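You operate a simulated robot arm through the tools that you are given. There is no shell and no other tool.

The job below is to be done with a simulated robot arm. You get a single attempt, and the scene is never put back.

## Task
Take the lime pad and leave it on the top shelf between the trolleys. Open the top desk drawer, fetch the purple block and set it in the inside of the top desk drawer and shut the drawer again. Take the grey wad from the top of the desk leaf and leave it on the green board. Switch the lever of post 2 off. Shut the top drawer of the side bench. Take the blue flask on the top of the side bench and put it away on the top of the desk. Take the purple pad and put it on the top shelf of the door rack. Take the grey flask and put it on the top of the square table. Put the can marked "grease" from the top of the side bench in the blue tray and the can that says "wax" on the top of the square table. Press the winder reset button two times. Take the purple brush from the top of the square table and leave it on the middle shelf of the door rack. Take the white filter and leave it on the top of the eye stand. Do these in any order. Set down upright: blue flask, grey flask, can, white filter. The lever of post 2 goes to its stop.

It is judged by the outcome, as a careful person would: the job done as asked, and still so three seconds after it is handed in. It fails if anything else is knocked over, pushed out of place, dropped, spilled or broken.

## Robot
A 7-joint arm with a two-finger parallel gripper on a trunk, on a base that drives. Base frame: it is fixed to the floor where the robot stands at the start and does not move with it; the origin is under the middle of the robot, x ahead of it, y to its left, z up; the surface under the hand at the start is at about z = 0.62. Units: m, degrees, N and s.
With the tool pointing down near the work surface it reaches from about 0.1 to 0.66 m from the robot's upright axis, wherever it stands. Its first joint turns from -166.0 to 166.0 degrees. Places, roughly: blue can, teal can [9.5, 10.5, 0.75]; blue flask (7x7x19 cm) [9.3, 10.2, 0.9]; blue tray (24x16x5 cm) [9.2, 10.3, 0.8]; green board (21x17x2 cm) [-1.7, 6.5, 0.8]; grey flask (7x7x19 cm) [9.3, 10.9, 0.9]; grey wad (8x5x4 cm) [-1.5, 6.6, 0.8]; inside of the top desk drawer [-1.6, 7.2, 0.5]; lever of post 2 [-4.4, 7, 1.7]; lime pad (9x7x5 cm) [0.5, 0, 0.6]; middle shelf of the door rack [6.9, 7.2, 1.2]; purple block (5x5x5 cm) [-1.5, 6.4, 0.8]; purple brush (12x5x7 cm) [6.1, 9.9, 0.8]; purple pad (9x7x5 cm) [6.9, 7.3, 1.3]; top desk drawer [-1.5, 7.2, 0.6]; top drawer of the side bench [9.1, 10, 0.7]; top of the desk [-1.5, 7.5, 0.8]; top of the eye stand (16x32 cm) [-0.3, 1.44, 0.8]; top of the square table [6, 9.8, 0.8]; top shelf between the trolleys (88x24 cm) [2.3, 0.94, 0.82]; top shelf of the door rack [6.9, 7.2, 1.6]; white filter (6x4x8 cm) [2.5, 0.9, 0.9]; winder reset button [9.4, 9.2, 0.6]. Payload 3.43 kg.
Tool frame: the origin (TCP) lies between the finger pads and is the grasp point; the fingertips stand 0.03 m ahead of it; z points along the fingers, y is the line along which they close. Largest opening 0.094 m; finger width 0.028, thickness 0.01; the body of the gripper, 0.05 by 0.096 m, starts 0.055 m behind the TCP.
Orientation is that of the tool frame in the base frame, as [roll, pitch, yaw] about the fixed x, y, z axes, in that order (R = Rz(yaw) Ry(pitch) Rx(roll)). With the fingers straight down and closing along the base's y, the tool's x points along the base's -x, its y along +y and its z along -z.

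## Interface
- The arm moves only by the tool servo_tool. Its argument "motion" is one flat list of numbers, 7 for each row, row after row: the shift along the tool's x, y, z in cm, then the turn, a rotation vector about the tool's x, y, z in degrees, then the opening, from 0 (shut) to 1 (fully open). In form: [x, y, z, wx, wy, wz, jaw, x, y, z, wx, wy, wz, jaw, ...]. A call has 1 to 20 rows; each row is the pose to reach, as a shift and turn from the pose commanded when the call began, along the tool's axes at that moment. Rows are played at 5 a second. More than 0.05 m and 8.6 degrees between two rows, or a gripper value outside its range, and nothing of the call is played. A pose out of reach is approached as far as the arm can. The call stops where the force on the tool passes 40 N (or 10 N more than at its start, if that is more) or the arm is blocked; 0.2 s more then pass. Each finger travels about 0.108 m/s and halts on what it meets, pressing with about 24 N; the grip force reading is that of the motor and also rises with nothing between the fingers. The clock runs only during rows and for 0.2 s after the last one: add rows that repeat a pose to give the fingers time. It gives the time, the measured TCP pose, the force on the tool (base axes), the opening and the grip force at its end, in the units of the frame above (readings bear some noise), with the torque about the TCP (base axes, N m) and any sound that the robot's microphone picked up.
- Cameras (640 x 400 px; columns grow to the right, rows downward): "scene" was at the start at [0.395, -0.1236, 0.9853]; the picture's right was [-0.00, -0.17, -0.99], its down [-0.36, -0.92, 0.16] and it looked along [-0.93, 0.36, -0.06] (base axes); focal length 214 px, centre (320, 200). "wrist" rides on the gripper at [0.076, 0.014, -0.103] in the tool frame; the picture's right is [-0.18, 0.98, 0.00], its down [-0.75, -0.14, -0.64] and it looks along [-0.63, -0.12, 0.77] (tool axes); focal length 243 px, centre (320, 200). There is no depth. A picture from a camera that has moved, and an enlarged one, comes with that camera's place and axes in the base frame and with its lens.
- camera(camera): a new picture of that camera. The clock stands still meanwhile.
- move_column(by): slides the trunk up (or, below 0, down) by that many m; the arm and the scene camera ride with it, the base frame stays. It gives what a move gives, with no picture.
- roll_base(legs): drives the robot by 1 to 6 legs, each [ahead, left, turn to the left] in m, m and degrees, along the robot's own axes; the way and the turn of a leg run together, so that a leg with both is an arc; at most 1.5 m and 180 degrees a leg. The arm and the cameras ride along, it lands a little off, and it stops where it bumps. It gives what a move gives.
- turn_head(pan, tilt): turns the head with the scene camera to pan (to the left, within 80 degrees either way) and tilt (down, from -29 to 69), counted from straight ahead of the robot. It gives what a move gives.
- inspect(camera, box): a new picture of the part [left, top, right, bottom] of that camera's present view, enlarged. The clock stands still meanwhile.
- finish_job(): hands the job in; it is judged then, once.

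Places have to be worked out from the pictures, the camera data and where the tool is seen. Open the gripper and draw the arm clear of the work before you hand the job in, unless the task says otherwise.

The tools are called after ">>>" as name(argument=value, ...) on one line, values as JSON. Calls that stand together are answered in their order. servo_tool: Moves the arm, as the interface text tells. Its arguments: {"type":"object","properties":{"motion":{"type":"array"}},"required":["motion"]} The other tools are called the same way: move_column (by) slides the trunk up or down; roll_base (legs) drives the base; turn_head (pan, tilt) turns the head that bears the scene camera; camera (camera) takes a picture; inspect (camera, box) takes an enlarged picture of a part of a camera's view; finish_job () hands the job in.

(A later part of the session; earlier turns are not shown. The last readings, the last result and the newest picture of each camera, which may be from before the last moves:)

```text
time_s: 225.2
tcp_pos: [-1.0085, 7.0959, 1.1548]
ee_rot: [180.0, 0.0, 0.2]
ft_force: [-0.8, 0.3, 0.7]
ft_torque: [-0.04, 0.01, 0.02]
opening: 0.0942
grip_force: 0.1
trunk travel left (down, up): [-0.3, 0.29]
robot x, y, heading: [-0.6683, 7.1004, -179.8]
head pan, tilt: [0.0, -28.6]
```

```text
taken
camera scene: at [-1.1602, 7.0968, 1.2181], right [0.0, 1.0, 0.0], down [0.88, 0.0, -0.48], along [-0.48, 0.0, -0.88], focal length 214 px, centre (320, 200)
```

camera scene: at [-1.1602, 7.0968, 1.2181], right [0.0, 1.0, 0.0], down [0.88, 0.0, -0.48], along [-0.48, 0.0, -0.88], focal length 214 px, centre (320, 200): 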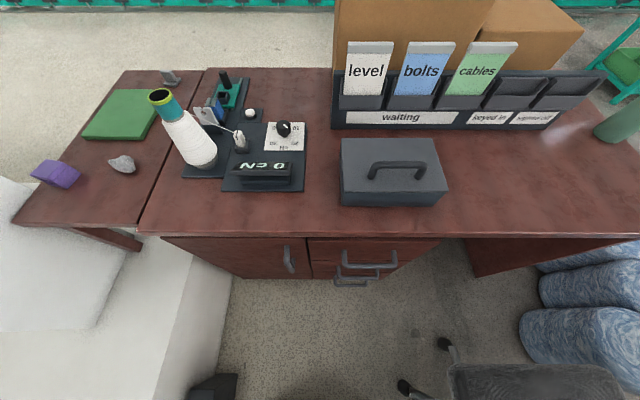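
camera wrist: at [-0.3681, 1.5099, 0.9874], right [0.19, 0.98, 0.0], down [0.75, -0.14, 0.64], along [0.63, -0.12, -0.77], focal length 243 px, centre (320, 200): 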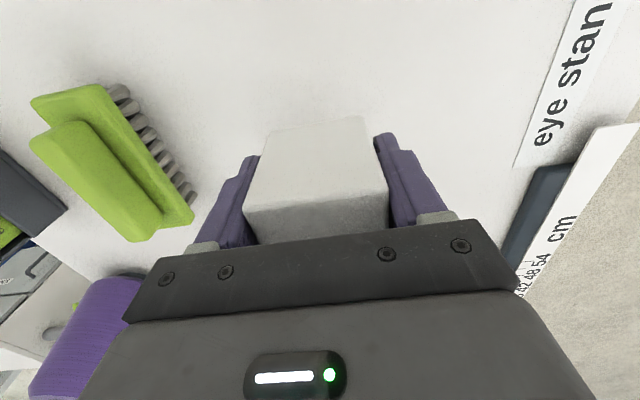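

The handle bar is at about [-1.285, 7.237, 0.61], below the desk edge (x≈−1.33). I turn the hand 90° about its axis first, above and in front of the drawer.

>>> servo_tool(motion=[-0.4, -1.3, 0.9, 0, 0, -8.2, 1, -0.8, -2.6, 1.8, 0, 0, -16.4, 1, -1.1, -3.9, 2.7, 0, 0, -24.6, 1, -1.5, -5.2, 3.6, 0, 0, -32.8, 1, -1.9, -6.4, 4.5, 0, 0, -41, 1, -2.3, -7.7, 5.5, 0, 0, -49.2, 1, -2.6, -9, 6.4, 0, 0, -57.4, 1, -3, -10.3, 7.3, 0, 0, -65.6, 1, -3.4, -11.6, 8.2, 0, 0, -73.8, 1, -3.7, -12.9, 9.1, 0, 0, -82, 1, -4, -14.1, 10, 0, 0, -90, 1, -4, -14.1, 10, 0, 0, -90, 1])

>>> servo_tool(motion=[0, -1.7, 2.5, 7.5, 0, 0, 1, 0, -3.3, 5, 15, 0, 0, 1, 0, -5, 7.5, 22.5, 0, 0, 1, 0, -6.5, 10, 30, 0, 0, 1, 0, -8.2, 12.5, 37.5, 0, 0, 1, 0, -9.8, 15, 45, 0, 0, 1, 0, -11.4, 17.5, 52.5, 0, 0, 1, 0, -13, 20, 60, 0, 0, 1, 0, -13, 20, 60, 0, 0, 1])

>>> camera(camera="wrist")

>>> turn_head(pan=0, tilt=20)

>>> camera(camera="scene")

```text
time_s: 227.8
tcp_pos: [-1.0485, 7.2388, 1.0549]
ee_rot: [-180.0, 0.0, 90.3]
ft_force: [1.2, -0.5, 0.2]
ft_torque: [0.0, 0.01, 0.0]
opening: 0.0938
grip_force: 0.1
trunk travel left (down, up): [-0.3, 0.29]
robot x, y, heading: [-0.666, 7.0979, -179.5]
head pan, tilt: [0.0, -28.6]
```

```text
time_s: 229.8
tcp_pos: [-1.1808, 7.2378, 0.8538]
ee_rot: [-119.9, -0.1, 90.2]
ft_force: [-0.3, -0.6, 0.1]
ft_torque: [-0.04, 0.02, 0.02]
opening: 0.0941
grip_force: 0.0
trunk travel left (down, up): [-0.3, 0.29]
robot x, y, heading: [-0.6698, 7.1007, -179.9]
head pan, tilt: [0.0, -28.6]
```

```text
taken
camera wrist: at [-1.0845, 7.3145, 0.8935], right [0.49, -0.18, -0.85], down [0.49, -0.75, 0.44], along [-0.72, -0.63, -0.28], focal length 243 px, centre (320, 200)
```

wrist: 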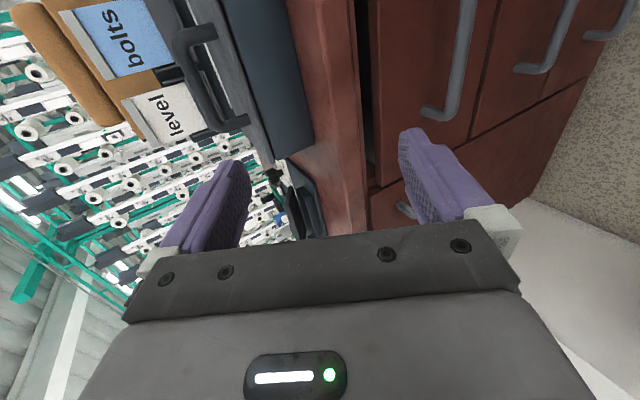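

```text
time_s: 230.9
tcp_pos: [-1.1808, 7.2379, 0.8552]
ee_rot: [-120.0, 0.0, 90.2]
ft_force: [1.0, 0.3, 0.0]
ft_torque: [0.01, 0.01, 0.01]
opening: 0.0941
grip_force: 0.2
trunk travel left (down, up): [-0.3, 0.29]
robot x, y, heading: [-0.6684, 7.0988, -179.7]
head pan, tilt: [0.0, 20.0]
```

```text
taken
camera scene: at [-1.1497, 7.1597, 0.8743], right [-0.5, 0.0, 0.87], down [0.29, 0.94, 0.17], along [-0.81, 0.34, -0.47], focal length 214 px, centre (320, 200)
```

scene: 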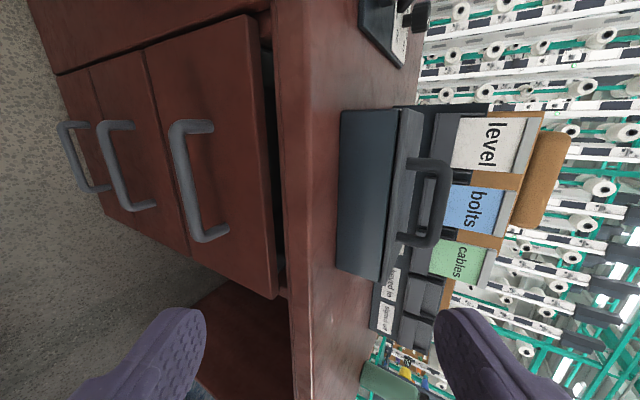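

Hand is pitched 60° and rolled for the horizontal bar. I lower the trunk 0.2 m to bring it to handle height, keeping the arm posture, with fingers half open.

>>> move_column(by=-0.2)

>>> servo_tool(motion=[0, -0.8, 1.5, 0, 0, 0, 0.6, 0, -1.7, 2.9, 0, 0, 0, 0.6, 0, -1.7, 2.9, 0, 0, 0, 0.6])

>>> camera(camera="wrist")

>>> camera(camera="scene")

```text
time_s: 233.1
tcp_pos: [-1.1796, 7.238, 0.6548]
ee_rot: [-120.1, 0.1, 90.2]
ft_force: [-0.3, 0.1, 0.2]
ft_torque: [-0.02, 0.02, -0.07]
opening: 0.094
grip_force: 0.1
trunk travel left (down, up): [-0.1, 0.49]
robot x, y, heading: [-0.6681, 7.0987, -180.0]
head pan, tilt: [0.0, 20.0]
```

```text
time_s: 233.9
tcp_pos: [-1.2144, 7.2383, 0.6537]
ee_rot: [-120.0, 0.0, 90.2]
ft_force: [0.4, 0.4, -0.1]
ft_torque: [-0.01, 0.04, -0.01]
opening: 0.0565
grip_force: 0.0
trunk travel left (down, up): [-0.1, 0.49]
robot x, y, heading: [-0.6699, 7.0982, -180.0]
head pan, tilt: [0.0, 20.0]
```

```text
taken
camera wrist: at [-1.1186, 7.3152, 0.6936], right [0.49, -0.18, -0.85], down [0.49, -0.75, 0.44], along [-0.72, -0.63, -0.28], focal length 243 px, centre (320, 200)
```

wrist: 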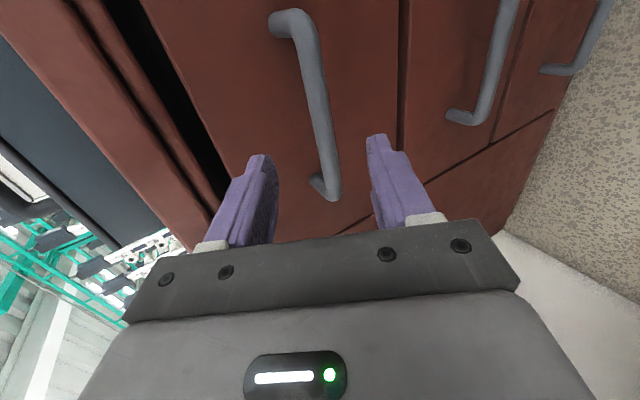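

```text
taken
camera scene: at [-1.184, 7.1604, 0.6742], right [-0.5, 0.0, 0.87], down [0.29, 0.94, 0.17], along [-0.81, 0.34, -0.47], focal length 214 px, centre (320, 200)
```

scene: 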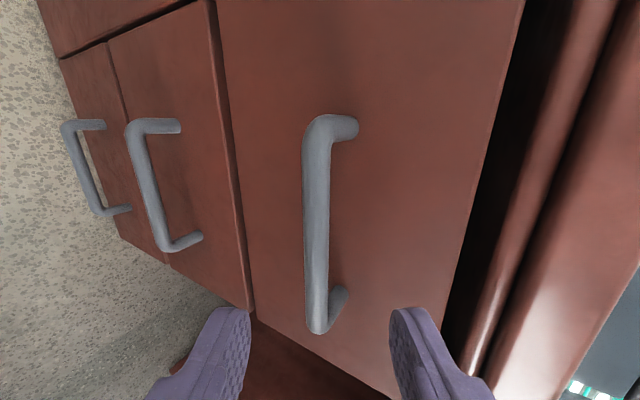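

The bar is centred between the fingers, about 8 cm ahead. I advance 7 cm along the tool axis and close on it.

>>> servo_tool(motion=[0, 0, 2.5, 0, 0, 0, 0.6, 0, 0, 5, 0, 0, 0, 0.6, 0, 0, 6.2, 0, 0, 0, 0.6, 0, 0, 7, 0, 0, 0, 0.6, 0, 0, 7, 0, 0, 0, 0.3, 0, 0, 7, 0, 0, 0, 0, 0, 0, 7, 0, 0, 0, 0, 0, 0, 7, 0, 0, 0, 0])

>>> camera(camera="wrist")

>>> camera(camera="scene")

```text
time_s: 235.7
tcp_pos: [-1.2742, 7.2371, 0.6182]
ee_rot: [-120.2, 0.0, 90.3]
ft_force: [6.2, -1.4, -11.3]
ft_torque: [0.39, -0.14, 0.01]
opening: 0.016
grip_force: 44.8
trunk travel left (down, up): [-0.1, 0.49]
robot x, y, heading: [-0.666, 7.0981, -179.7]
head pan, tilt: [0.0, 20.0]
```

```text
taken
camera wrist: at [-1.1783, 7.3143, 0.6574], right [0.5, -0.18, -0.85], down [0.49, -0.75, 0.45], along [-0.72, -0.63, -0.28], focal length 243 px, centre (320, 200)
```

wrist: 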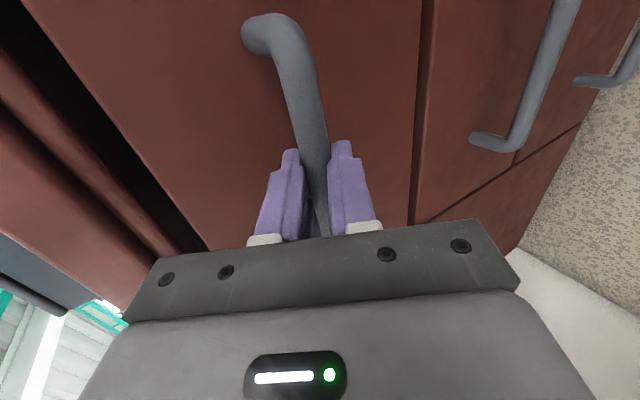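

```text
taken
camera scene: at [-1.2436, 7.1596, 0.6379], right [-0.5, 0.0, 0.86], down [0.29, 0.94, 0.17], along [-0.81, 0.34, -0.47], focal length 214 px, centre (320, 200)
```

scene: 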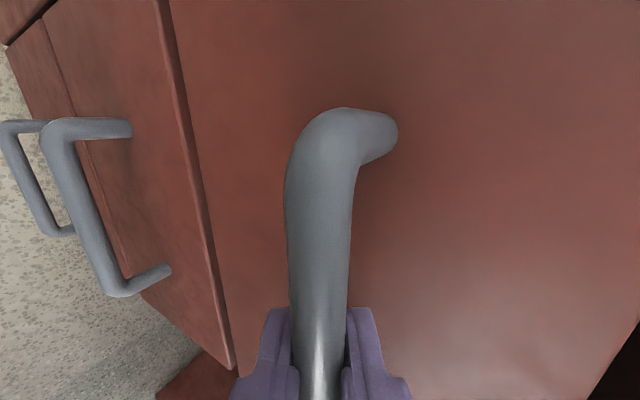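

The bar is gripped (opening 0.016). I pull by rolling the base back 0.15 m and check the force.

>>> roll_base(legs=[[-0.15, 0, 0]])

>>> camera(camera="scene")

```text
time_s: 237.1
tcp_pos: [-1.1229, 7.2363, 0.6193]
ee_rot: [-120.2, 0.0, 90.2]
ft_force: [0.6, -1.4, -20.2]
ft_torque: [0.34, -0.23, -0.23]
opening: 0.0159
grip_force: 45.3
trunk travel left (down, up): [-0.1, 0.49]
robot x, y, heading: [-0.52, 7.1001, -179.9]
head pan, tilt: [0.0, 20.0]
```

```text
taken
camera scene: at [-1.0925, 7.1595, 0.6379], right [-0.5, 0.0, 0.86], down [0.29, 0.94, 0.17], along [-0.81, 0.34, -0.47], focal length 214 px, centre (320, 200)
```

scene: 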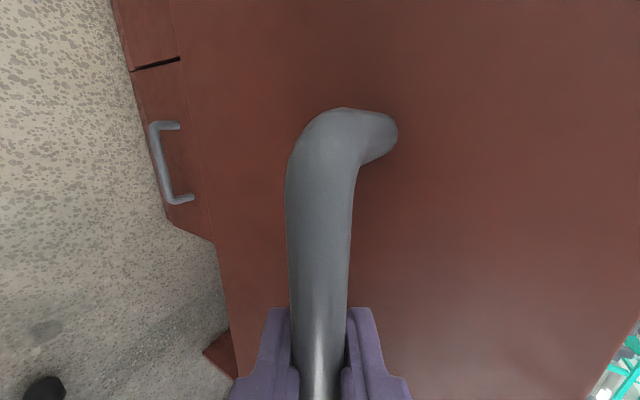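

The drawer slides out with the handle. I pull another 0.12 m.

>>> roll_base(legs=[[-0.12, 0, 0]])

>>> camera(camera="scene")

```text
time_s: 238.3
tcp_pos: [-1.0008, 7.2367, 0.6184]
ee_rot: [-120.2, -0.1, 90.4]
ft_force: [0.9, -9.6, -12.4]
ft_torque: [0.19, -0.16, -0.01]
opening: 0.0156
grip_force: 44.9
trunk travel left (down, up): [-0.1, 0.49]
robot x, y, heading: [-0.3967, 7.1019, -179.6]
head pan, tilt: [0.0, 20.0]
```

```text
taken
camera scene: at [-0.9705, 7.1594, 0.6379], right [-0.5, 0.0, 0.86], down [0.29, 0.94, 0.17], along [-0.81, 0.34, -0.47], focal length 214 px, centre (320, 200)
```

scene: 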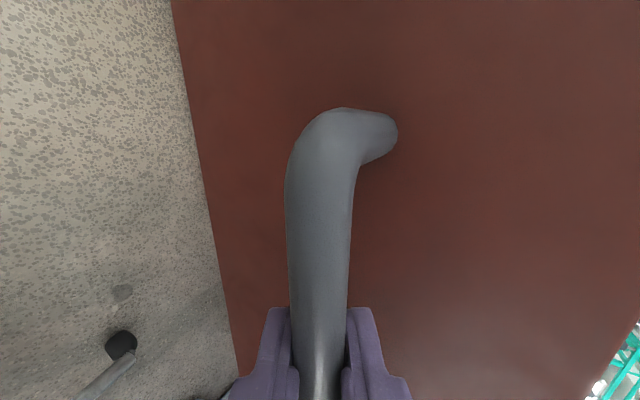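

The drawer is open by about 0.27 m (front at x≈−1.06). I release the bar and back off along the tool axis, then raise.

>>> servo_tool(motion=[0, 0, 0, 0, 0, 0, 0.6, 0, 0, 0, 0, 0, 0, 0.6, 0, 0, 0, 0, 0, 0, 0.6, 0, 0, -2, 0, 0, 0, 0.6, 0, 0, -5, 0, 0, 0, 0.6, 0, 0, -8, 0, 0, 0, 0.8, 0, 0, -10, 0, 0, 0, 1, 0, 0, -10, 0, 0, 0, 1])

>>> move_column(by=0.35)

>>> camera(camera="scene")

```text
time_s: 240.1
tcp_pos: [-0.9126, 7.2393, 0.6699]
ee_rot: [-120.0, 0.2, 90.4]
ft_force: [0.3, 0.3, 0.9]
ft_torque: [-0.02, 0.0, 0.01]
opening: 0.094
grip_force: 0.1
trunk travel left (down, up): [-0.1, 0.49]
robot x, y, heading: [-0.3954, 7.101, -179.9]
head pan, tilt: [0.0, 20.0]
```

```text
time_s: 243.6
tcp_pos: [-0.9139, 7.239, 1.0195]
ee_rot: [-120.1, 0.1, 90.3]
ft_force: [0.4, 0.3, 0.8]
ft_torque: [-0.01, 0.0, 0.0]
opening: 0.094
grip_force: 0.0
trunk travel left (down, up): [-0.45, 0.14]
robot x, y, heading: [-0.3957, 7.1062, -179.4]
head pan, tilt: [0.0, 20.0]
```

```text
taken
camera scene: at [-0.8837, 7.162, 1.0388], right [-0.5, 0.0, 0.86], down [0.29, 0.94, 0.17], along [-0.81, 0.34, -0.47], focal length 214 px, centre (320, 200)
```

scene: 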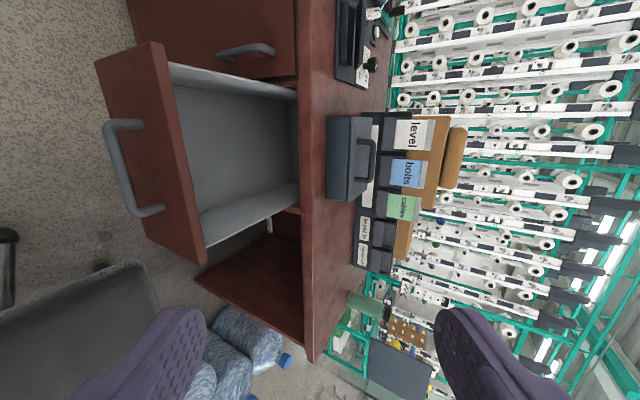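

The drawer is open and empty. I bring the hand back to the neutral downward pose before driving around to the west side for the lever, wad and block.

>>> servo_tool(motion=[0, 0, -1, -7.5, 0, 0, 1, 0, 0, -2, -15, 0, 0, 1, 0, 0, -3, -22.5, 0, 0, 1, 0, 0, -4, -30, 0, 0, 1, 0, 0, -5, -37.5, 0, 0, 1, 0, 0, -6, -45, 0, 0, 1, 0, 0, -7, -52.5, 0, 0, 1, 0, 0, -8, -60, 0, 0, 1, 0, 0, -8, -60, 0, 0, 1])

>>> servo_tool(motion=[-1.3, 0.6, 0, 0, 0, 8.2, 1, -2.6, 1.2, 0, 0, 0, 16.4, 1, -3.9, 1.8, 0, 0, 0, 24.6, 1, -5.2, 2.4, 0, 0, 0, 32.8, 1, -6.5, 3, 0, 0, 0, 41, 1, -7.8, 3.6, 0, 0, 0, 49.2, 1, -9.1, 4.2, 0, 0, 0, 57.4, 1, -10.4, 4.8, 0, 0, 0, 65.6, 1, -11.7, 5.4, 0, 0, 0, 73.8, 1, -12.6, 6, 0, 0, 0, 82, 1, -13, 6.5, 0, 0, 0, 90, 1, -13, 6.5, 0, 0, 0, 90, 1])

```text
time_s: 245.6
tcp_pos: [-0.8445, 7.2413, 1.0601]
ee_rot: [179.8, 0.1, 90.4]
ft_force: [0.0, 0.9, -0.4]
ft_torque: [-0.01, 0.0, -0.05]
opening: 0.0943
grip_force: 0.0
trunk travel left (down, up): [-0.45, 0.14]
robot x, y, heading: [-0.3924, 7.1029, -179.6]
head pan, tilt: [0.0, 20.0]
```

```text
time_s: 248.2
tcp_pos: [-0.7806, 7.1102, 1.0602]
ee_rot: [179.9, -0.2, 0.3]
ft_force: [-0.2, 0.4, 0.3]
ft_torque: [-0.03, -0.02, 0.04]
opening: 0.0936
grip_force: 0.0
trunk travel left (down, up): [-0.45, 0.14]
robot x, y, heading: [-0.3931, 7.1023, -179.7]
head pan, tilt: [0.0, 20.0]
```

The arm is tucked. I roll back to x≈−0.05, then strafe south past the pedestal to y≈3.2.

>>> roll_base(legs=[[-0.37, 0, 0], [0, 1.3, 0], [0, 1.3, 0], [0, 1.3, 0]])

>>> servo_tool(motion=[-1, 0, -1, 0, -8, 0, 1, -2, 0, -2, 0, -16, 0, 1, -3, 0, -3, 0, -24, 0, 1, -4, 0, -4, 0, -32, 0, 1, -5, 0, -5, 0, -40, 0, 1, -5, 0, -5, 0, -40, 0, 1])

>>> turn_head(pan=0, tilt=-29)

>>> camera(camera="scene")

```text
time_s: 269.1
tcp_pos: [-0.3266, 3.1516, 1.0593]
ee_rot: [180.0, -0.3, 2.5]
ft_force: [0.2, -0.1, 0.3]
ft_torque: [0.0, -0.01, -0.04]
opening: 0.0939
grip_force: 0.1
trunk travel left (down, up): [-0.45, 0.14]
robot x, y, heading: [0.0547, 3.1569, -177.6]
head pan, tilt: [0.0, 20.0]
```

```text
time_s: 270.5
tcp_pos: [-0.3766, 3.1501, 1.1102]
ee_rot: [179.8, 39.9, 2.5]
ft_force: [0.9, -0.4, 0.1]
ft_torque: [-0.02, 0.02, -0.01]
opening: 0.0942
grip_force: 0.0
trunk travel left (down, up): [-0.45, 0.14]
robot x, y, heading: [0.0516, 3.1559, -177.5]
head pan, tilt: [0.0, 20.0]
```

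```text
time_s: 271.7
tcp_pos: [-0.3762, 3.1505, 1.1106]
ee_rot: [-180.0, 39.8, 2.4]
ft_force: [-0.2, 0.8, 0.3]
ft_torque: [-0.01, -0.01, -0.02]
opening: 0.0942
grip_force: 0.1
trunk travel left (down, up): [-0.45, 0.14]
robot x, y, heading: [0.0593, 3.1535, -177.5]
head pan, tilt: [0.0, -28.6]
```

```text
taken
camera scene: at [-0.4539, 3.1473, 1.2553], right [-0.04, 1.0, 0.0], down [0.37, 0.01, -0.93], along [-0.93, -0.04, -0.37], focal length 214 px, centre (320, 200)
```

scene: 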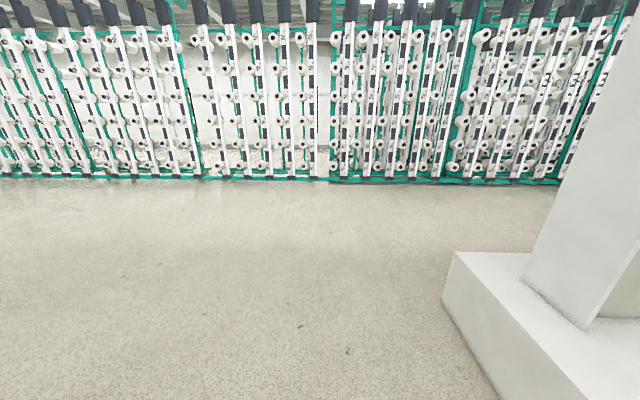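

The aisle to the west is free up to the bobbin frames at x≈−4.8. I drive west past the pedestal, then strafe north along x≈−2.8.

>>> roll_base(legs=[[1.4, 0, -2.5], [1.45, 0, 0], [0, -1.3, 0], [0, -1.3, 0]])

>>> turn_head(pan=-25, tilt=-29)

>>> camera(camera="scene")

>>> turn_head(pan=-75, tilt=0)

>>> camera(camera="scene")

```text
time_s: 297.6
tcp_pos: [-3.2362, 5.68, 1.1091]
ee_rot: [179.9, 39.8, 0.8]
ft_force: [0.2, 0.5, 0.1]
ft_torque: [-0.05, 0.04, 0.0]
opening: 0.0938
grip_force: 0.0
trunk travel left (down, up): [-0.45, 0.14]
robot x, y, heading: [-2.8042, 5.6739, -179.3]
head pan, tilt: [0.0, -28.6]
```

```text
time_s: 298.5
tcp_pos: [-3.2366, 5.6798, 1.1099]
ee_rot: [179.9, 39.9, 0.7]
ft_force: [0.5, 0.1, -0.1]
ft_torque: [0.0, -0.02, -0.01]
opening: 0.094
grip_force: 0.0
trunk travel left (down, up): [-0.45, 0.14]
robot x, y, heading: [-2.7998, 5.6727, -179.3]
head pan, tilt: [-25.0, -28.6]
```

```text
taken
camera scene: at [-3.3086, 5.7075, 1.2601], right [0.26, 0.91, 0.32], down [0.39, 0.21, -0.9], along [-0.88, 0.36, -0.3], focal length 214 px, centre (320, 200)
```

scene: 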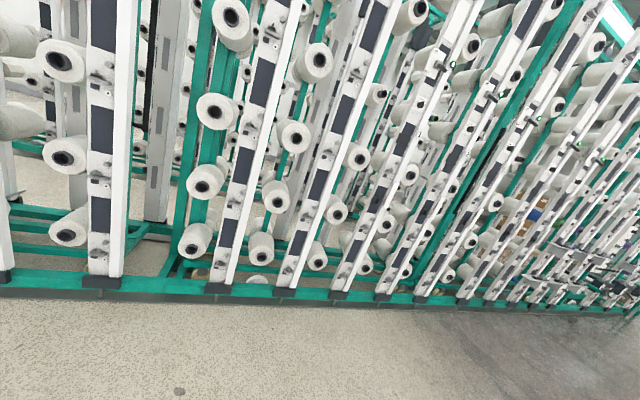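

```text
time_s: 299.6
tcp_pos: [-3.2351, 5.6797, 1.1094]
ee_rot: [179.9, 39.8, 0.7]
ft_force: [-0.1, 0.5, -1.5]
ft_torque: [0.03, -0.02, -0.02]
opening: 0.0942
grip_force: 0.1
trunk travel left (down, up): [-0.45, 0.14]
robot x, y, heading: [-2.7987, 5.6711, -179.4]
head pan, tilt: [-75.0, 0.0]
```

```text
taken
camera scene: at [-3.2546, 5.7668, 1.2631], right [0.62, 0.27, 0.74], down [0.77, 0.01, -0.64], along [-0.18, 0.96, -0.2], focal length 214 px, centre (320, 200)
```

scene: 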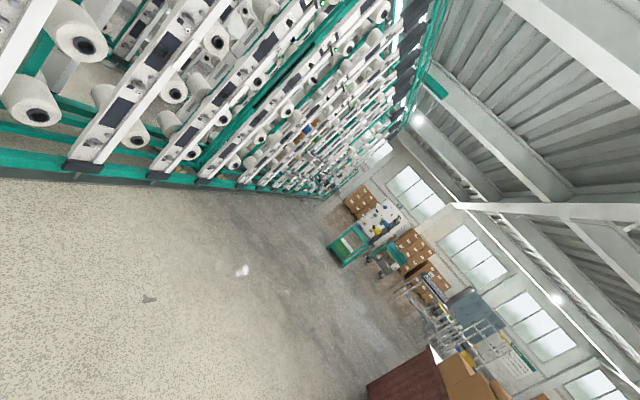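

The frame's front foot runs at x≈−4.5. I strafe on to y≈6.9 and look straight at the frame to find post 2 and its lever.

>>> roll_base(legs=[[0, -1.25, -0.6]])

>>> turn_head(pan=0, tilt=-29)

>>> camera(camera="scene")

```text
time_s: 305.9
tcp_pos: [-3.2512, 6.9185, 1.1102]
ee_rot: [179.9, 39.9, 0.8]
ft_force: [0.2, 0.0, 0.4]
ft_torque: [-0.03, 0.01, 0.02]
opening: 0.0941
grip_force: 0.1
trunk travel left (down, up): [-0.45, 0.14]
robot x, y, heading: [-2.8173, 6.9147, -179.4]
head pan, tilt: [-75.0, 0.0]
```

```text
time_s: 307.4
tcp_pos: [-3.2512, 6.9179, 1.1098]
ee_rot: [179.9, 39.8, 0.8]
ft_force: [-0.1, 0.1, 1.3]
ft_torque: [0.0, -0.01, 0.0]
opening: 0.094
grip_force: 0.0
trunk travel left (down, up): [-0.45, 0.14]
robot x, y, heading: [-2.8156, 6.9149, -179.3]
head pan, tilt: [0.0, -28.6]
```

```text
taken
camera scene: at [-3.3273, 6.9173, 1.2554], right [-0.01, 1.0, 0.0], down [0.37, 0.0, -0.93], along [-0.93, -0.01, -0.37], focal length 214 px, centre (320, 200)
```

scene: 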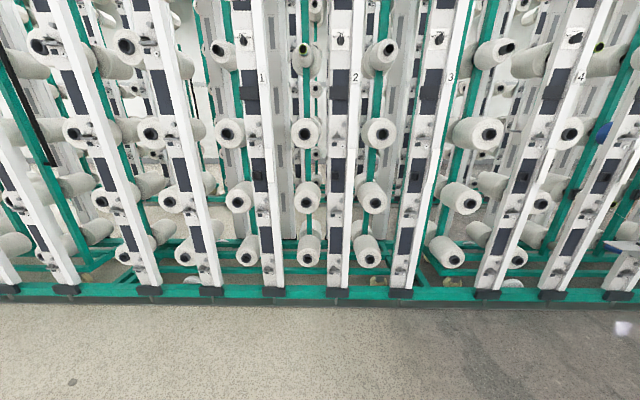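

Posts 1, 2, 3, 4 are labelled; post 2 is straight ahead (y≈7.0). The lever is higher up, so I raise the trunk fully and lift and pitch the hand toward horizontal to see and reach it.

>>> move_column(by=0.14)

>>> servo_tool(motion=[-3.6, 0, -0.7, 0, -5, 0, 1, -7.2, 0, -1.4, 0, -10, 0, 1, -10.8, 0, -2.2, 0, -15, 0, 1, -14.4, 0, -2.9, 0, -20, 0, 1, -18, 0, -3.6, 0, -25, 0, 1, -21.6, 0, -4.3, 0, -30, 0, 1, -25.1, 0, -5, 0, -35, 0, 1, -25.1, 0, -5, 0, -35, 0, 1])

>>> turn_head(pan=0, tilt=-20)

>>> camera(camera="scene")

```text
time_s: 309.0
tcp_pos: [-3.2497, 6.9183, 1.2504]
ee_rot: [179.8, 39.9, 0.7]
ft_force: [0.7, -0.4, 0.5]
ft_torque: [0.0, 0.01, 0.02]
opening: 0.094
grip_force: 0.1
trunk travel left (down, up): [-0.59, 0.0]
robot x, y, heading: [-2.8157, 6.9123, -179.2]
head pan, tilt: [0.0, -28.6]
```

```text
time_s: 310.8
tcp_pos: [-3.4108, 6.9162, 1.4519]
ee_rot: [179.7, 74.9, 0.6]
ft_force: [-0.5, -0.3, 0.2]
ft_torque: [0.01, -0.04, 0.0]
opening: 0.0942
grip_force: 0.1
trunk travel left (down, up): [-0.59, 0.0]
robot x, y, heading: [-2.8141, 6.917, -179.0]
head pan, tilt: [0.0, -28.6]
```

```text
time_s: 311.5
tcp_pos: [-3.4107, 6.9156, 1.4493]
ee_rot: [179.7, 74.8, 0.5]
ft_force: [-0.9, 0.5, -0.4]
ft_torque: [0.04, 0.02, 0.0]
opening: 0.0941
grip_force: 0.1
trunk travel left (down, up): [-0.59, 0.0]
robot x, y, heading: [-2.8157, 6.9096, -179.0]
head pan, tilt: [0.0, -20.0]
```

```text
taken
camera scene: at [-3.3967, 6.9166, 1.5995], right [-0.02, 1.0, 0.0], down [-0.08, 0.0, -1.0], along [-1.0, -0.01, 0.08], focal length 214 px, centre (320, 200)
```

scene: 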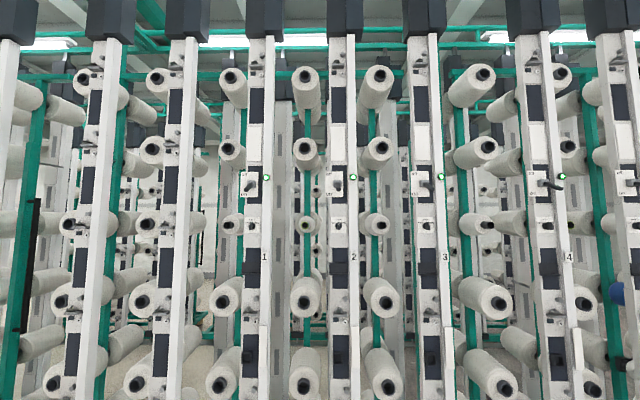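

Each post carries a lever with a lamp at about row 183; post 2's is at column 336. I zoom in to read its marks.

>>> inspect(camera="scene", box=[230, 150, 450, 280])

>>> inspect(camera="scene", box=[310, 155, 370, 205])

```text
2.91 times, centred on (340, 215) of scene
camera zoom: at [-3.3967, 6.9166, 1.5995], right [-0.02, 1.0, 0.0], down [-0.08, 0.0, -1.0], along [-1.0, -0.01, 0.08], focal length 624 px, centre (262, 156)
```

zoom: 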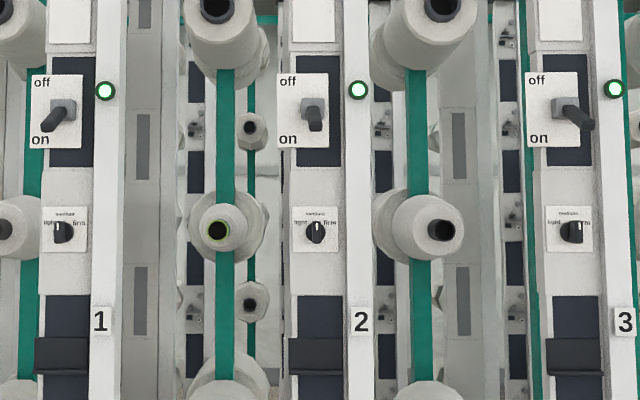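

```text
8.00 times, centred on (340, 180) of scene
camera zoom: at [-3.3967, 6.9166, 1.5995], right [-0.02, 1.0, 0.0], down [-0.08, 0.0, -1.0], along [-1.0, -0.01, 0.08], focal length 1716 px, centre (160, 360)
```

zoom: 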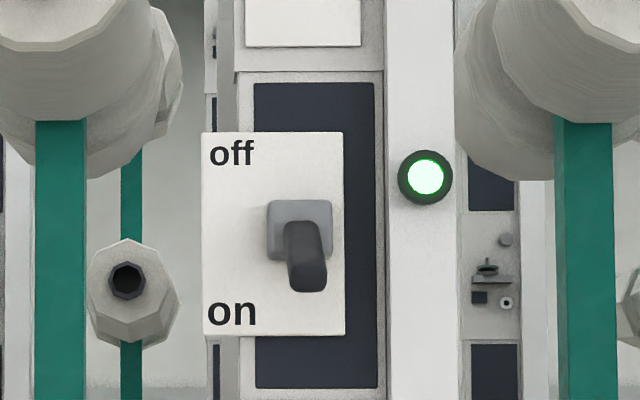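

Post 2's toggle: "off" is at the top, the lever points down to "on". I need to push it up to its upper stop. I move closer (0.55 m) and adjust sideways by +7 cm, then look again.

>>> roll_base(legs=[[0.55, -0.07, -0.9]])

>>> turn_head(pan=0, tilt=-10)

>>> camera(camera="scene")

```text
time_s: 314.7
tcp_pos: [-3.961, 6.9972, 1.449]
ee_rot: [179.7, 74.7, -0.5]
ft_force: [-0.1, 0.3, 0.0]
ft_torque: [0.02, 0.01, -0.01]
opening: 0.094
grip_force: 0.1
trunk travel left (down, up): [-0.59, 0.0]
robot x, y, heading: [-3.3651, 6.9816, 179.4]
head pan, tilt: [0.0, -20.0]
```

```text
time_s: 315.4
tcp_pos: [-3.9599, 6.998, 1.4507]
ee_rot: [179.6, 74.9, -0.5]
ft_force: [0.0, -0.9, -0.4]
ft_torque: [0.01, -0.02, -0.02]
opening: 0.094
grip_force: 0.0
trunk travel left (down, up): [-0.59, 0.0]
robot x, y, heading: [-3.3683, 6.9813, 179.6]
head pan, tilt: [0.0, -10.0]
```

```text
taken
camera scene: at [-3.951, 6.9975, 1.5839], right [0.0, 1.0, 0.0], down [0.09, 0.0, -1.0], along [-1.0, 0.0, -0.09], focal length 214 px, centre (320, 200)
```

scene: 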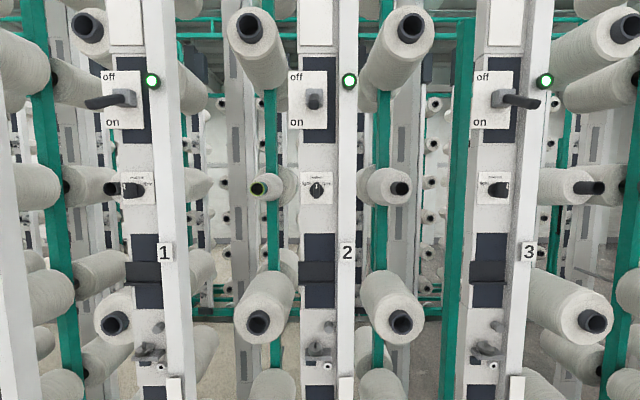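

I zoom in on the plate of post 2 to get its distance by comparing sizes.

>>> inspect(camera="scene", box=[270, 50, 370, 140])

```text
4.44 times, centred on (320, 95) of scene
camera zoom: at [-3.951, 6.9975, 1.5839], right [0.0, 1.0, 0.0], down [0.09, 0.0, -1.0], along [-1.0, 0.0, -0.09], focal length 953 px, centre (320, 667)
```

zoom: 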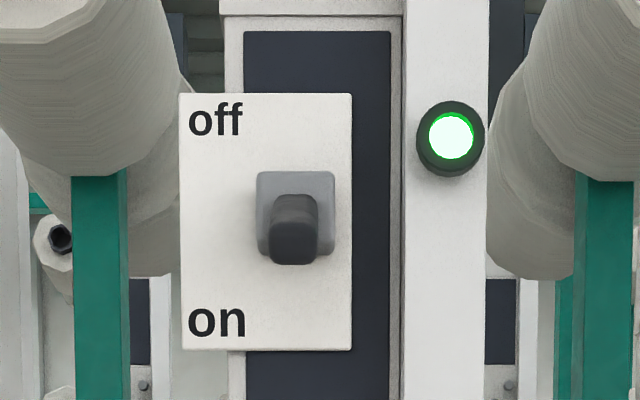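

The plate is at x≈−4.466 (z 1.71–1.84), hinge ≈[-4.45, 6.985, 1.774], lever tip ≈[-4.395, 6.986, 1.73]. I raise the hand to z≈1.68, make it horizontal and close the fingers, still well in front of the post.

>>> servo_tool(motion=[-3.7, 0.2, -1, 0, -2.5, 0, 0.5, -7.4, 0.4, -2, 0, -5, 0, 0, -11.1, 0.6, -3, 0, -7.5, 0, 0, -14.8, 0.8, -4, 0, -10, 0, 0, -18.5, 1, -5, 0, -12.5, 0, 0, -22.2, 1.2, -6, 0, -15, 0, 0, -22.2, 1.2, -6, 0, -15, 0, 0])

>>> turn_head(pan=0, tilt=0)

>>> camera(camera="scene")

```text
time_s: 317.1
tcp_pos: [-3.9593, 6.9833, 1.6796]
ee_rot: [160.9, 89.8, -19.3]
ft_force: [0.1, -0.2, -0.1]
ft_torque: [0.01, -0.02, -0.04]
opening: 0.0001
grip_force: 24.3
trunk travel left (down, up): [-0.59, 0.0]
robot x, y, heading: [-3.3644, 6.9849, 179.5]
head pan, tilt: [0.0, -10.0]
```

```text
time_s: 317.8
tcp_pos: [-3.9584, 6.9843, 1.6792]
ee_rot: [156.0, 89.8, -24.4]
ft_force: [1.0, 0.1, -0.3]
ft_torque: [0.01, 0.01, 0.03]
opening: 0.0002
grip_force: 23.6
trunk travel left (down, up): [-0.59, 0.0]
robot x, y, heading: [-3.3675, 6.9785, 179.7]
head pan, tilt: [0.0, 0.0]
```

```text
taken
camera scene: at [-3.9205, 6.9837, 1.7911], right [0.0, 1.0, 0.0], down [0.0, 0.0, -1.0], along [-1.0, 0.0, 0.0], focal length 214 px, centre (320, 200)
```

scene: 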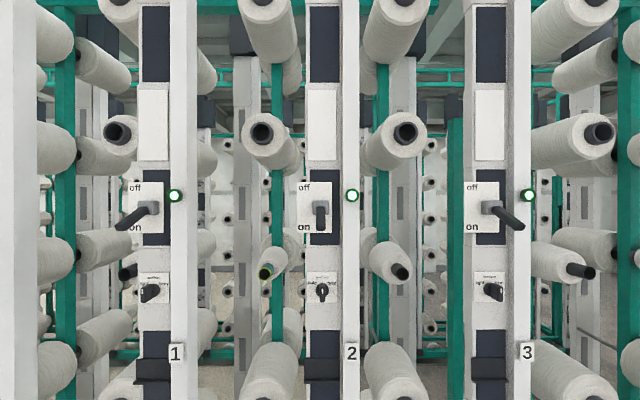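

Hand is horizontal at z=1.68, 3 cm below the lever tip and laterally aligned (y≈6.984). I drive forward 0.38 m.

>>> roll_base(legs=[[0.38, 0, 0]])

>>> turn_head(pan=0, tilt=25)

>>> camera(camera="scene")

```text
time_s: 320.2
tcp_pos: [-4.3416, 6.976, 1.68]
ee_rot: [160.8, 89.8, -18.9]
ft_force: [-1.3, 0.7, -0.5]
ft_torque: [0.01, -0.01, -0.02]
opening: 0.0001
grip_force: 24.0
trunk travel left (down, up): [-0.59, 0.0]
robot x, y, heading: [-3.7462, 6.9816, -179.5]
head pan, tilt: [0.0, 0.0]
```

```text
time_s: 321.1
tcp_pos: [-4.3402, 6.9762, 1.681]
ee_rot: [156.4, 89.8, -23.1]
ft_force: [0.1, 0.5, 0.0]
ft_torque: [-0.04, 0.0, 0.02]
opening: 0.0
grip_force: 24.0
trunk travel left (down, up): [-0.59, 0.0]
robot x, y, heading: [-3.7458, 6.9792, -179.4]
head pan, tilt: [0.0, 25.0]
```

```text
taken
camera scene: at [-4.3049, 6.9761, 1.7507], right [-0.01, 1.0, 0.0], down [0.42, 0.0, -0.91], along [-0.91, -0.01, -0.42], focal length 214 px, centre (320, 200)
```

scene: 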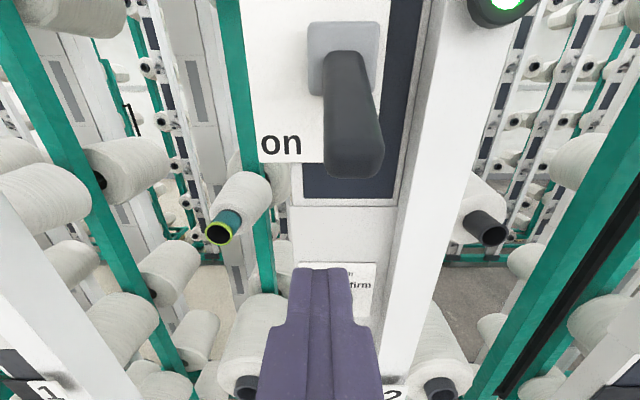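

The lever hangs slightly right (y≈6.989) with its lower end at z≈1.72, above the finger (top 1.695). I shift 1.3 cm right and advance 5.5 cm beneath it.

>>> servo_tool(motion=[0, -1.3, 1, 0, 0, 0, 0, 0, -1.3, 3, 0, 0, 0, 0, 0, -1.3, 4.5, 0, 0, 0, 0, 0, -1.3, 5.5, 0, 0, 0, 0, 0, -1.3, 5.5, 0, 0, 0, 0])

>>> camera(camera="scene")

```text
time_s: 322.3
tcp_pos: [-4.3964, 6.9872, 1.6797]
ee_rot: [156.9, 89.8, -22.5]
ft_force: [0.0, 0.5, 0.0]
ft_torque: [0.0, 0.01, 0.03]
opening: 0.0002
grip_force: 23.4
trunk travel left (down, up): [-0.59, 0.0]
robot x, y, heading: [-3.7452, 6.9815, -179.5]
head pan, tilt: [0.0, 25.0]
```

```text
taken
camera scene: at [-4.3604, 6.9876, 1.7505], right [-0.01, 1.0, 0.0], down [0.42, 0.0, -0.91], along [-0.91, -0.01, -0.42], focal length 214 px, centre (320, 200)
```

scene: 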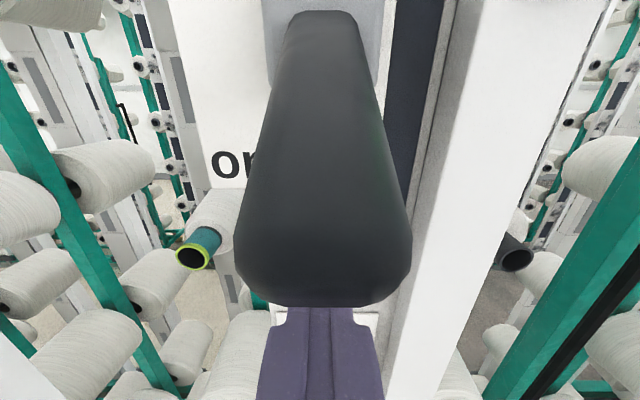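

The finger is right below the lever. I tilt the head up out of the way and then raise the hand in 1 cm steps to push the lever up to its stop.

>>> turn_head(pan=0, tilt=-29)

>>> servo_tool(motion=[-1, 0, 0, 0, 0, 0, 0, -2, 0, 0, 0, 0, 0, 0, -3, 0, 0, 0, 0, 0, 0, -4, 0, 0, 0, 0, 0, 0, -5, 0, 0, 0, 0, 0, 0, -6, 0, 0, 0, 0, 0, 0, -6, 0, 0, 0, 0, 0, 0])

>>> camera(camera="scene")

>>> camera(camera="wrist")

```text
time_s: 323.5
tcp_pos: [-4.3969, 6.9864, 1.6792]
ee_rot: [158.5, 89.7, -21.0]
ft_force: [-0.5, -0.8, -0.5]
ft_torque: [-0.02, -0.02, 0.0]
opening: 0.0001
grip_force: 23.7
trunk travel left (down, up): [-0.59, 0.0]
robot x, y, heading: [-3.7465, 6.9795, -179.5]
head pan, tilt: [0.0, -28.6]
```

```text
time_s: 325.1
tcp_pos: [-4.3959, 6.9882, 1.7392]
ee_rot: [152.5, 89.8, -27.0]
ft_force: [-0.3, -0.6, -0.4]
ft_torque: [0.0, 0.0, 0.0]
opening: 0.0
grip_force: 24.3
trunk travel left (down, up): [-0.59, 0.0]
robot x, y, heading: [-3.7473, 6.9846, -179.6]
head pan, tilt: [0.0, -28.6]
```

```text
taken
camera scene: at [-4.3353, 6.9886, 1.8913], right [-0.01, 1.0, 0.0], down [-0.48, -0.01, -0.88], along [-0.88, -0.01, 0.48], focal length 214 px, centre (320, 200)
```

scene: 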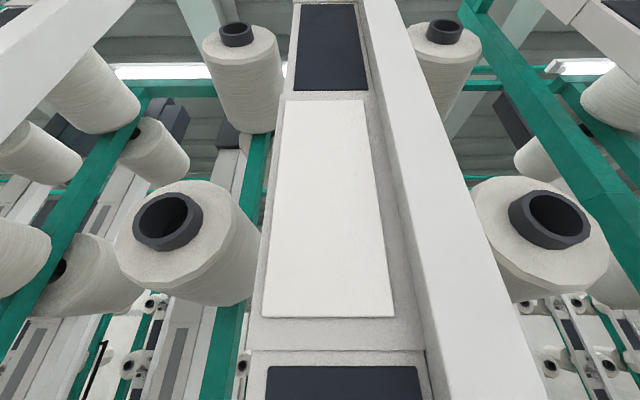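

```text
taken
camera wrist: at [-4.293, 6.9749, 1.664], right [0.01, -0.98, 0.19], down [0.64, 0.15, 0.76], along [-0.77, 0.11, 0.63], focal length 243 px, centre (320, 200)
```

wrist: 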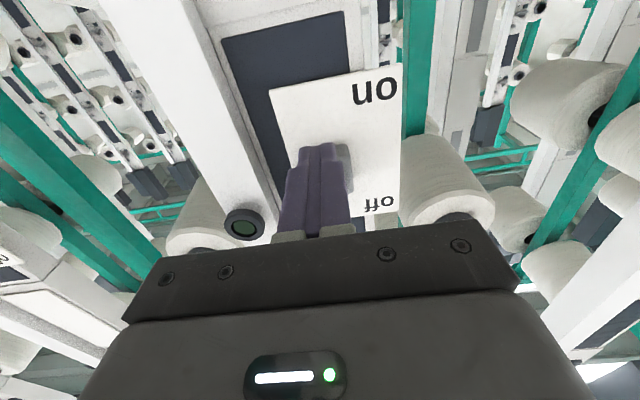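

The lamp has already gone dark, so the lever is moving. I keep pushing up in small steps until the stop gives a force.

>>> servo_tool(motion=[-0.5, 0, 0, 0, 0, 0, 0, -1, 0, 0, 0, 0, 0, 0, -1.5, 0, 0, 0, 0, 0, 0, -2, 0, 0, 0, 0, 0, 0, -2.5, 0, 0, 0, 0, 0, 0, -3, 0, 0, 0, 0, 0, 0, -3.5, 0, 0, 0, 0, 0, 0, -4, 0, 0, 0, 0, 0, 0, -4, 0, 0, 0, 0, 0, 0])

>>> turn_head(pan=0, tilt=10)

>>> camera(camera="scene")

```text
time_s: 326.5
tcp_pos: [-4.395, 6.9888, 1.7602]
ee_rot: [176.3, 88.6, -3.2]
ft_force: [1.4, -0.9, -3.4]
ft_torque: [0.0, -0.13, -0.03]
opening: 0.0
grip_force: 24.3
trunk travel left (down, up): [-0.59, 0.0]
robot x, y, heading: [-3.7473, 6.9846, -179.4]
head pan, tilt: [0.0, -28.6]
stopped in row 7: the force on the tool passed its limit at 46 N (the readings are from after the stop); the commanded pose is now the measured one
```

```text
time_s: 327.6
tcp_pos: [-4.396, 6.989, 1.7606]
ee_rot: [177.0, 88.6, -2.6]
ft_force: [4.6, -1.3, -9.6]
ft_torque: [0.01, -0.27, 0.06]
opening: 0.0
grip_force: 24.1
trunk travel left (down, up): [-0.59, 0.0]
robot x, y, heading: [-3.743, 6.9809, -179.8]
head pan, tilt: [0.0, 10.0]
```

```text
taken
camera scene: at [-4.3626, 6.9892, 1.8562], right [-0.01, 1.0, 0.0], down [0.2, 0.0, -0.98], along [-0.98, -0.01, -0.2], focal length 214 px, centre (320, 200)
```

scene: 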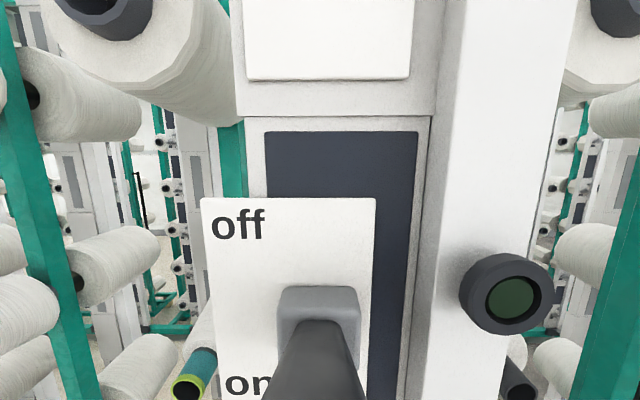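

46 N at z=1.760: this looks like the stop, and the lamp is dark. I press once more to confirm, then withdraw downward and back.

>>> servo_tool(motion=[-0.3, 0, 0, 0, 0, 0, 0, -0.6, 0, 0, 0, 0, 0, 0, -0.9, 0, 0, 0, 0, 0, 0, -0.9, 0, 0, 0, 0, 0, 0])

>>> inspect(camera="scene", box=[180, 180, 460, 400])

```text
time_s: 328.2
tcp_pos: [-4.3944, 6.9888, 1.7606]
ee_rot: [178.0, 87.8, -1.4]
ft_force: [1.0, -1.4, -4.4]
ft_torque: [0.0, -0.12, 0.02]
opening: 0.0
grip_force: 24.0
trunk travel left (down, up): [-0.59, 0.0]
robot x, y, heading: [-3.7466, 6.9775, -179.8]
head pan, tilt: [0.0, 10.0]
stopped in row 3: the force on the tool passed its limit at 43 N (the readings are from after the stop); the commanded pose is now the measured one
```

```text
1.82 times, centred on (320, 290) of scene
camera zoom: at [-4.3634, 6.9893, 1.8572], right [-0.01, 1.0, 0.0], down [0.21, 0.0, -0.98], along [-0.98, -0.01, -0.21], focal length 390 px, centre (320, 36)
```

zoom: 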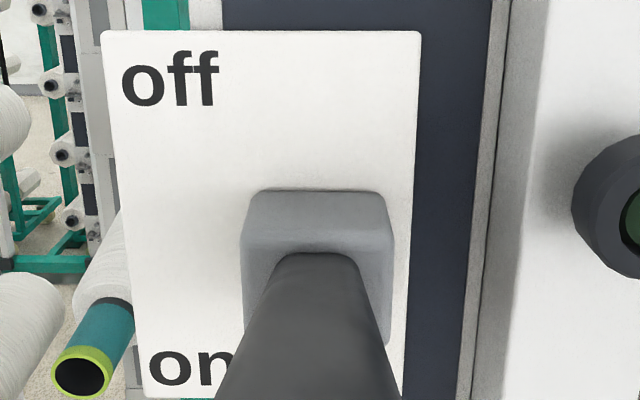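

I withdraw: 2 cm down, then 15 cm straight back, and look at the lever from a distance.

>>> servo_tool(motion=[1, 0, 0, 0, 0, 0, 0, 2, 0, 0, 0, 0, 0, 0, 2.5, 0, -3, 0, 0, 0, 0, 2.5, 0, -7, 0, 0, 0, 0, 2.5, 0, -11, 0, 0, 0, 0, 2.5, 0, -15, 0, 0, 0, 0, 2.5, 0, -15, 0, 0, 0, 0])

>>> camera(camera="scene")

```text
time_s: 329.8
tcp_pos: [-4.2449, 6.9873, 1.7433]
ee_rot: [178.3, 87.9, -1.3]
ft_force: [-0.7, 0.2, 0.4]
ft_torque: [-0.04, 0.02, 0.0]
opening: 0.0
grip_force: 23.8
trunk travel left (down, up): [-0.59, 0.0]
robot x, y, heading: [-3.748, 6.9819, -179.6]
head pan, tilt: [0.0, 10.0]
```

```text
taken
camera scene: at [-4.2139, 6.9886, 1.8389], right [-0.01, 1.0, 0.0], down [0.21, 0.0, -0.98], along [-0.98, -0.01, -0.21], focal length 214 px, centre (320, 200)
```

scene: 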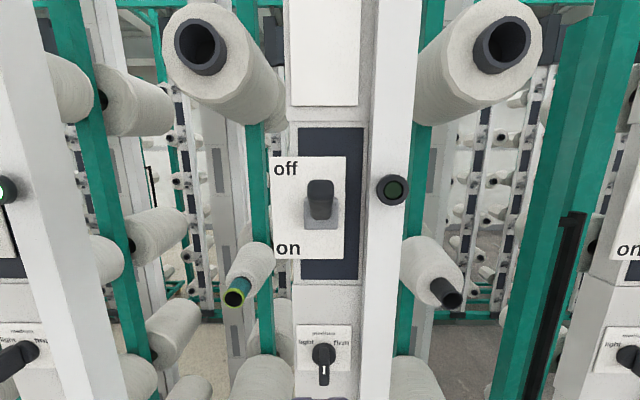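

The lever now points up to "off" at its stop (tip z≈1.815) and the lamp is dark. I back away and fold the hand down for the leaf job.

>>> roll_base(legs=[[-0.7, 0, 0]])

>>> servo_tool(motion=[3.2, 0, -1, 0, 8, 0, 0, 6.4, 0, -2, 0, 16, 0, 0.3, 9.6, 0, -3, 0, 24, 0, 0.6, 12.8, 0, -4, 0, 32, 0, 1, 16, 0, -5, 0, 40, 0, 1, 19.2, 0, -6, 0, 48, 0, 1, 22.4, 0, -7, 0, 56, 0, 1, 25.6, 0, -8, 0, 64, 0, 1, 28.8, 0, -9, 0, 72, 0, 1, 32, 0, -10, 0, 80, 0, 1, 35, 0, -11, 0, 88, 0, 1, 35, 0, -11, 0, 88, 0, 1])

>>> roll_base(legs=[[0, 0, 90], [0, 0, 90]])

>>> turn_head(pan=0, tilt=-29)

>>> camera(camera="scene")

```text
time_s: 333.6
tcp_pos: [-3.555, 6.9922, 1.745]
ee_rot: [178.2, 88.0, -1.2]
ft_force: [0.0, -0.3, -0.5]
ft_torque: [-0.02, 0.01, 0.0]
opening: 0.0001
grip_force: 24.3
trunk travel left (down, up): [-0.59, 0.0]
robot x, y, heading: [-3.0591, 6.9932, -179.3]
head pan, tilt: [0.0, 10.0]
```

```text
time_s: 336.2
tcp_pos: [-3.4296, 6.9947, 1.3989]
ee_rot: [179.9, -0.1, 0.6]
ft_force: [0.0, 0.1, 0.6]
ft_torque: [0.01, 0.06, 0.01]
opening: 0.0941
grip_force: 0.1
out of reach, approached as far as the arm can: row 7
trunk travel left (down, up): [-0.59, 0.0]
robot x, y, heading: [-3.0608, 6.9905, -179.2]
head pan, tilt: [0.0, 10.0]
```

```text
time_s: 344.2
tcp_pos: [-2.6878, 6.9753, 1.3982]
ee_rot: [180.0, -0.1, 179.5]
ft_force: [-0.3, 0.2, 0.2]
ft_torque: [-0.01, 0.01, 0.0]
opening: 0.0943
grip_force: 0.1
trunk travel left (down, up): [-0.59, 0.0]
robot x, y, heading: [-3.0618, 6.9923, -0.7]
head pan, tilt: [0.0, 10.0]
```

```text
time_s: 345.3
tcp_pos: [-2.689, 6.9747, 1.3983]
ee_rot: [180.0, -0.1, 179.6]
ft_force: [0.0, -0.6, 0.1]
ft_torque: [-0.01, 0.02, 0.02]
opening: 0.0941
grip_force: 0.0
trunk travel left (down, up): [-0.59, 0.0]
robot x, y, heading: [-3.0598, 6.9861, -0.7]
head pan, tilt: [0.0, -28.6]
```

```text
taken
camera scene: at [-2.5396, 6.9732, 1.4622], right [-0.01, -1.0, 0.0], down [-0.88, 0.01, -0.48], along [0.48, 0.0, -0.88], focal length 214 px, centre (320, 200)
```

scene: 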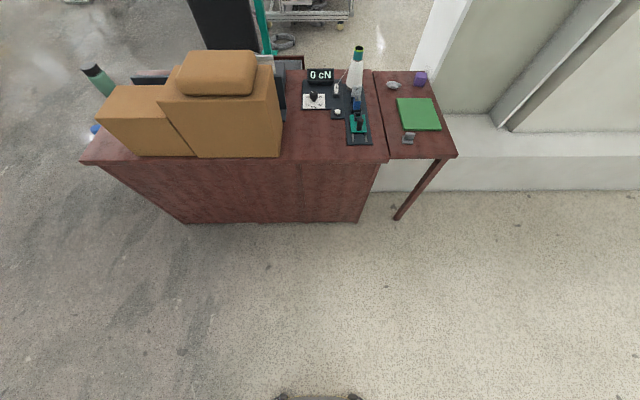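

From the west, leaf edge is at x≈−1.965 with a leg at [-1.9, 6.38] and the desk's back panel at x≈−1.93. I lower the trunk and drive to about [-2.2, 6.54] facing +x.

>>> move_column(by=-0.3)

>>> roll_base(legs=[[0.75, -0.45, 0.7]])

>>> camera(camera="scene")

```text
time_s: 348.3
tcp_pos: [-2.6884, 6.9747, 1.0987]
ee_rot: [179.9, 0.0, 179.5]
ft_force: [0.0, -0.6, -0.4]
ft_torque: [0.0, -0.02, 0.01]
opening: 0.0942
grip_force: 0.1
trunk travel left (down, up): [-0.29, 0.3]
robot x, y, heading: [-3.058, 6.9888, -0.5]
head pan, tilt: [0.0, -28.6]
```

```text
time_s: 352.9
tcp_pos: [-1.9399, 6.529, 1.0995]
ee_rot: [179.9, 0.0, -179.6]
ft_force: [0.6, -0.4, -0.3]
ft_torque: [0.02, -0.01, 0.02]
opening: 0.0941
grip_force: 0.0
trunk travel left (down, up): [-0.29, 0.3]
robot x, y, heading: [-2.3125, 6.5359, 0.4]
head pan, tilt: [0.0, -28.6]
```

```text
taken
camera scene: at [-1.7925, 6.5304, 1.1621], right [0.01, -1.0, 0.0], down [-0.88, 0.0, -0.48], along [0.48, 0.0, -0.88], focal length 214 px, centre (320, 200)
```

scene: 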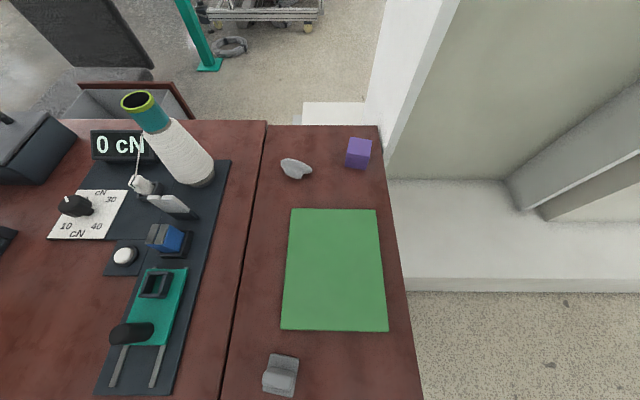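

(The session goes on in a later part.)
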